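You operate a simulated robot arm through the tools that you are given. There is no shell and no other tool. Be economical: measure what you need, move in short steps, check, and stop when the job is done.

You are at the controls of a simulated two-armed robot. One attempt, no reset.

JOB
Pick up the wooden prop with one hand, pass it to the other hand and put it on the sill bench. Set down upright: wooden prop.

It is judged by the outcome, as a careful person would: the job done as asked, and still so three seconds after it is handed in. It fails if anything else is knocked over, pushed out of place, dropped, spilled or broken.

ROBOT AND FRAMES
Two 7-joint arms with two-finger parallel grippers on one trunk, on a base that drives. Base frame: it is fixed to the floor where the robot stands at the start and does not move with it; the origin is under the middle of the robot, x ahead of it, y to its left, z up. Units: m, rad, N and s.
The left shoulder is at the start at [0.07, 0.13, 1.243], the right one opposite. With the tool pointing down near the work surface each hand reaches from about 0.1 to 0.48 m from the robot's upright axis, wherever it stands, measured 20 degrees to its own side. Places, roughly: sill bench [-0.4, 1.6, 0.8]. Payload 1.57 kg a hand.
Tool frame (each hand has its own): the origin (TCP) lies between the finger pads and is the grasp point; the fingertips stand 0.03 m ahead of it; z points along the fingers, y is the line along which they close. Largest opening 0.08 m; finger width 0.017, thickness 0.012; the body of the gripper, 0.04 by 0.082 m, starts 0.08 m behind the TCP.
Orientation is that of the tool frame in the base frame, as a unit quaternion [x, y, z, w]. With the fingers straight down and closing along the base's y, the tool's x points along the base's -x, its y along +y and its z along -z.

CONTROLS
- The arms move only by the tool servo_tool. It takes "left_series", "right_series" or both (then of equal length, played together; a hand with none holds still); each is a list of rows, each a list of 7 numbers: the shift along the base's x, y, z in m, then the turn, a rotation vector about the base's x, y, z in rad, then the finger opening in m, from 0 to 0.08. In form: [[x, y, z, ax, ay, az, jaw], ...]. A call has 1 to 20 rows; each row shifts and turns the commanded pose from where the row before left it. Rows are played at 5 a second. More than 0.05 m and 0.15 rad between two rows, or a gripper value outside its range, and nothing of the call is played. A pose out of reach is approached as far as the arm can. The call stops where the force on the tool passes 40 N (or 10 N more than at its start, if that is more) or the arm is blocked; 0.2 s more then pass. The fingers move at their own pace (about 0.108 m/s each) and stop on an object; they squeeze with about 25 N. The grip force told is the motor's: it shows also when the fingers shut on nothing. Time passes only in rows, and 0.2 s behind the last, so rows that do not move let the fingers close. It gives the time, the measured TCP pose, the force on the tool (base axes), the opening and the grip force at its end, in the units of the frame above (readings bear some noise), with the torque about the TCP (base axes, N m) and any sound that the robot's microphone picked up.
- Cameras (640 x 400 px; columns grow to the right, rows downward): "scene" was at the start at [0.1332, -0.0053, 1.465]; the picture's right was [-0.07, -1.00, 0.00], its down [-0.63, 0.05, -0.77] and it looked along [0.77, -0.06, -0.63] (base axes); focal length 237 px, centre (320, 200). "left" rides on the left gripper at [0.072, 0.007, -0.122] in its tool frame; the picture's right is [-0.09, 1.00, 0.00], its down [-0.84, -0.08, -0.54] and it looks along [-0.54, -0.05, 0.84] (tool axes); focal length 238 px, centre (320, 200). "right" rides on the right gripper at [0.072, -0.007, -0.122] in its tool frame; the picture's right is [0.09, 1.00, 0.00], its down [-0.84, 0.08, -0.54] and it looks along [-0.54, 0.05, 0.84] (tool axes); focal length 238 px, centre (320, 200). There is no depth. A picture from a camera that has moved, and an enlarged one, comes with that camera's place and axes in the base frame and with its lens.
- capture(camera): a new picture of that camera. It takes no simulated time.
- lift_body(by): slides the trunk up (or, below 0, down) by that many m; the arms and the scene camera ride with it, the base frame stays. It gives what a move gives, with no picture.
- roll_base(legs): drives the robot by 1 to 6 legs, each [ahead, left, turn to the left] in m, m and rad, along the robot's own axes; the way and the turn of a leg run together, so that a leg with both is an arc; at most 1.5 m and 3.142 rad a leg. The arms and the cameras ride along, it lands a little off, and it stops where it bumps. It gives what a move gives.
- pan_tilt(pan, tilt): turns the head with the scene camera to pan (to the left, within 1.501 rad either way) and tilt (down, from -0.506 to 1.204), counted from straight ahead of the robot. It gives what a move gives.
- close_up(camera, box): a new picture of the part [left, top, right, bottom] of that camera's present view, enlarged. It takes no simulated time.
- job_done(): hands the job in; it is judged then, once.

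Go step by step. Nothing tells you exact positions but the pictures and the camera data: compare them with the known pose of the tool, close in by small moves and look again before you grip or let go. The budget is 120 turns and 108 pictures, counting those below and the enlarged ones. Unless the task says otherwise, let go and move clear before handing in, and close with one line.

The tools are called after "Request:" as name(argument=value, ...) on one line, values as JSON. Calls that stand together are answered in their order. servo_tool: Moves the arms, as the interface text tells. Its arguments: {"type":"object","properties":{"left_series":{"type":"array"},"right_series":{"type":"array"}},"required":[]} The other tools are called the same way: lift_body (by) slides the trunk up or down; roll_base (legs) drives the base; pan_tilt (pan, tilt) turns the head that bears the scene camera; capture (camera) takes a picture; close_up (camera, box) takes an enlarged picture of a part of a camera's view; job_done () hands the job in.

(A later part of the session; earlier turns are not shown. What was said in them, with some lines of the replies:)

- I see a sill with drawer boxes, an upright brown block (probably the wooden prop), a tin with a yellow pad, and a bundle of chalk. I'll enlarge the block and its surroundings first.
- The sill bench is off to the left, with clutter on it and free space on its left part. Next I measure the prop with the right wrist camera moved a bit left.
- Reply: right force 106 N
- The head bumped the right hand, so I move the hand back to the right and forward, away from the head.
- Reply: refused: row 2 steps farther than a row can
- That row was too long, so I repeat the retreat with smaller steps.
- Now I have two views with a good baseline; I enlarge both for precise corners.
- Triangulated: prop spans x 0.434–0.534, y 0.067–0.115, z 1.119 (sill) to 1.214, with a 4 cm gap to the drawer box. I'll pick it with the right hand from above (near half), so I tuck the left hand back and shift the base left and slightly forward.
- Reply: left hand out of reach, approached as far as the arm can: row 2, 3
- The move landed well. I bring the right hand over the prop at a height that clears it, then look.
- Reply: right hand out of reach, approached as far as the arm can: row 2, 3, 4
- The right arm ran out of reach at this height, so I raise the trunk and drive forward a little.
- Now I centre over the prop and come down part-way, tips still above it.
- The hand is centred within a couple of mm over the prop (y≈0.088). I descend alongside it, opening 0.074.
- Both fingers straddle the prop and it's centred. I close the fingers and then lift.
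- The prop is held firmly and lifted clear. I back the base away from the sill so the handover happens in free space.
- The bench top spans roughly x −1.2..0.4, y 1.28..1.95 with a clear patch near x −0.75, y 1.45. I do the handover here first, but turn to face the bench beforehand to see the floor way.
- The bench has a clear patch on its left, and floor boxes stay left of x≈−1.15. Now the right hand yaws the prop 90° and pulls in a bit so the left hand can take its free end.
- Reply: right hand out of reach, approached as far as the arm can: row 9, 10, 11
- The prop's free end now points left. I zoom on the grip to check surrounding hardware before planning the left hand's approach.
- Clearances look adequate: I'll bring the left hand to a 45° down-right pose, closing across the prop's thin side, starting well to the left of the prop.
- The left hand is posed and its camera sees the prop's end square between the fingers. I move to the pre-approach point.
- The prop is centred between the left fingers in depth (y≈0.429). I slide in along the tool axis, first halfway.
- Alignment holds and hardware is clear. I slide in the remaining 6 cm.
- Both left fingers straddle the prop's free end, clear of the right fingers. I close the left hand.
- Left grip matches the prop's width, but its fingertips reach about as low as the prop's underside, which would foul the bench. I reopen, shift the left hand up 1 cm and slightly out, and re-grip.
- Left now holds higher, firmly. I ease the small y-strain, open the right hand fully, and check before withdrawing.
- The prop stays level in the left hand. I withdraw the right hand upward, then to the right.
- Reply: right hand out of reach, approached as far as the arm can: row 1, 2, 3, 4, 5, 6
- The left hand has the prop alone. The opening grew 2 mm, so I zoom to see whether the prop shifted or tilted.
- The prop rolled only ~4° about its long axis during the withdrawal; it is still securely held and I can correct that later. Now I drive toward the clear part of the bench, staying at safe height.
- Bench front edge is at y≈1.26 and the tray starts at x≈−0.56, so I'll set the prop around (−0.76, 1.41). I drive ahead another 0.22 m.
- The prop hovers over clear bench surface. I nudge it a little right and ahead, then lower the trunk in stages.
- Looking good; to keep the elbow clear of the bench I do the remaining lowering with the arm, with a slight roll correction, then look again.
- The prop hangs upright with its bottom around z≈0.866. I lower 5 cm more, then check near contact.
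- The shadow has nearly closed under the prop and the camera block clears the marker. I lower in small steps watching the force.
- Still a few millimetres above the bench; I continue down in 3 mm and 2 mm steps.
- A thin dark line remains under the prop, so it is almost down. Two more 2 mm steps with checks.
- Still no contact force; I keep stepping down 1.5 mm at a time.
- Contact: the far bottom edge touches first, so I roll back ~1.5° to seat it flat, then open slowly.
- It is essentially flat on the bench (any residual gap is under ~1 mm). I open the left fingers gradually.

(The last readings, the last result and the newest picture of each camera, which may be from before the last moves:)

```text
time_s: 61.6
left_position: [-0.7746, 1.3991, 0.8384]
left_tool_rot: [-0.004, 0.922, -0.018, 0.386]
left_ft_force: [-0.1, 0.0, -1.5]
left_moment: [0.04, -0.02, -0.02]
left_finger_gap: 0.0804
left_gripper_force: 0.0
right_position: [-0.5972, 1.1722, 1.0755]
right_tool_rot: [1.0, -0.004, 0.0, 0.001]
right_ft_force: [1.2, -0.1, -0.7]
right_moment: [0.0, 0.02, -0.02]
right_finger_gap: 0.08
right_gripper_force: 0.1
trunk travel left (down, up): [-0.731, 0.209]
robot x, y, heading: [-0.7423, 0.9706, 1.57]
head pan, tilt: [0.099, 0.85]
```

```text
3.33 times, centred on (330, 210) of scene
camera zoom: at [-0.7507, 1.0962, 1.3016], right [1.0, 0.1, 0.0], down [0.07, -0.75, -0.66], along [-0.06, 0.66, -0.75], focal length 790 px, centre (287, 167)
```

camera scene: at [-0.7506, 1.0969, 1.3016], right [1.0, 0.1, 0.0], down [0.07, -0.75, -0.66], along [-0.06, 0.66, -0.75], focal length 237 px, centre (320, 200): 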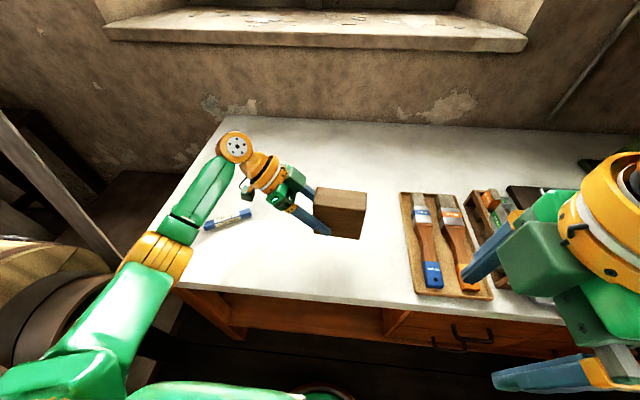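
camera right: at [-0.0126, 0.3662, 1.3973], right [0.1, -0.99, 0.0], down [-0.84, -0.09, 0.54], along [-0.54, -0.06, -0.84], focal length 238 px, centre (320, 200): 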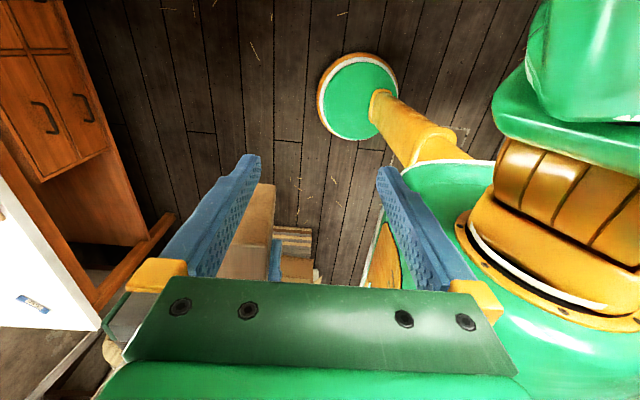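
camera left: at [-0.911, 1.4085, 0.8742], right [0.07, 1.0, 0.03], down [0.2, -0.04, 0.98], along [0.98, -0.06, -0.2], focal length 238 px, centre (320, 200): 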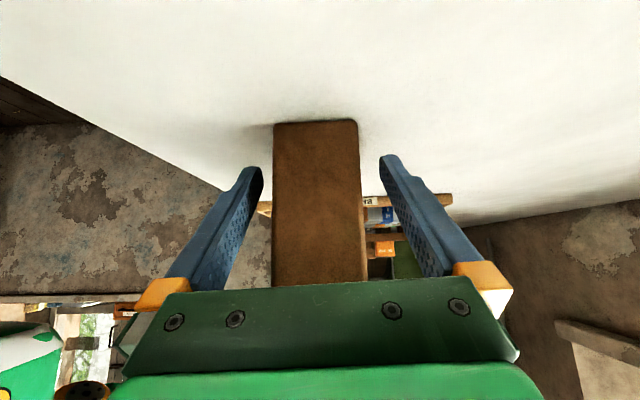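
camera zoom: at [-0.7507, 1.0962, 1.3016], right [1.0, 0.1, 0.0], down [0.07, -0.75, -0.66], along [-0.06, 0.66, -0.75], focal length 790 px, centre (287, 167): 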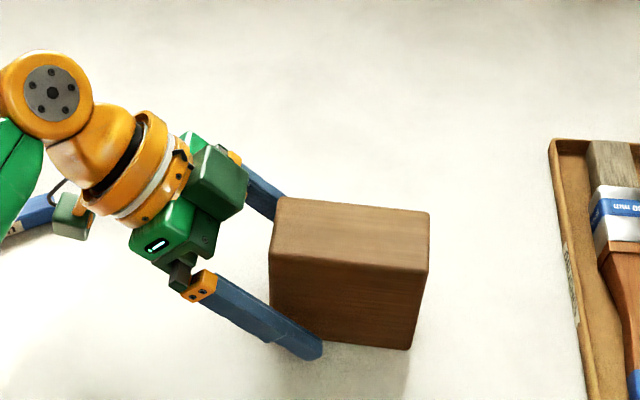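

The prop stands on its own. I withdraw the left hand along its axis (up and left), slowly at first.

Request:
servo_tool(left_series=[[-0.015, 0, 0.017, 0, 0, 0, 0.08], [-0.015, 0, 0.017, 0, 0, 0, 0.08], [-0.015, 0, 0.02, 0, 0, 0, 0.08], [-0.015, 0, 0.025, 0, 0, 0, 0.08], [-0.01, 0, 0.03, 0, 0, 0, 0.08], [0, 0, 0.03, 0, 0, 0, 0.08], [0, 0, 0, 0, 0, 0, 0.08]])

Request:
capture(camera="scene")

Request:
capture(camera="left")

```text
time_s: 63.2
left_position: [-0.8431, 1.3999, 0.979]
left_tool_rot: [-0.006, 0.922, -0.017, 0.386]
left_ft_force: [0.6, 0.6, 0.0]
left_moment: [0.02, 0.01, 0.01]
left_finger_gap: 0.0799
left_gripper_force: 0.0
right_position: [-0.5957, 1.1729, 1.0748]
right_tool_rot: [1.0, -0.004, 0.0, 0.002]
right_ft_force: [-0.2, -0.1, -0.5]
right_moment: [-0.01, -0.03, -0.03]
right_finger_gap: 0.0799
right_gripper_force: 0.0
trunk travel left (down, up): [-0.731, 0.209]
robot x, y, heading: [-0.7407, 0.9643, 1.569]
head pan, tilt: [0.099, 0.85]
```

```text
42 pictures are left
camera scene: at [-0.7508, 1.0964, 1.3016], right [1.0, 0.1, 0.0], down [0.07, -0.75, -0.66], along [-0.06, 0.66, -0.75], focal length 237 px, centre (320, 200)
```

scene: 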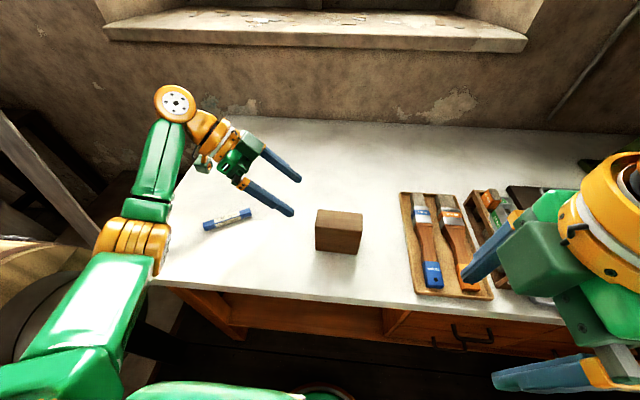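

```text
41 pictures are left
camera left: at [-0.9814, 1.4095, 1.0145], right [0.07, 1.0, 0.03], down [0.2, -0.04, 0.98], along [0.98, -0.06, -0.2], focal length 238 px, centre (320, 200)
```

left: 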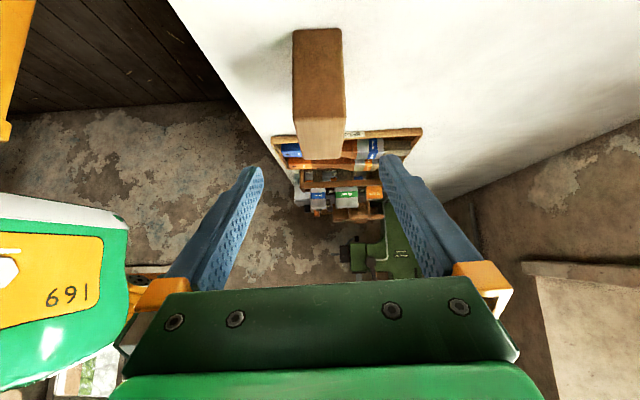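

The prop stands upright on the bench. Both hands are clear and nothing else has moved, so I hand in now.

Request:
job_done()

```text
The job is handed in.
```

The wooden prop was picked up with the right hand, passed to the left and set upright on the sill bench. The last pictures show it standing on its own, and I saw nothing else knocked or moved. Early on the head bumped the robot's own right hand, before it held the prop.
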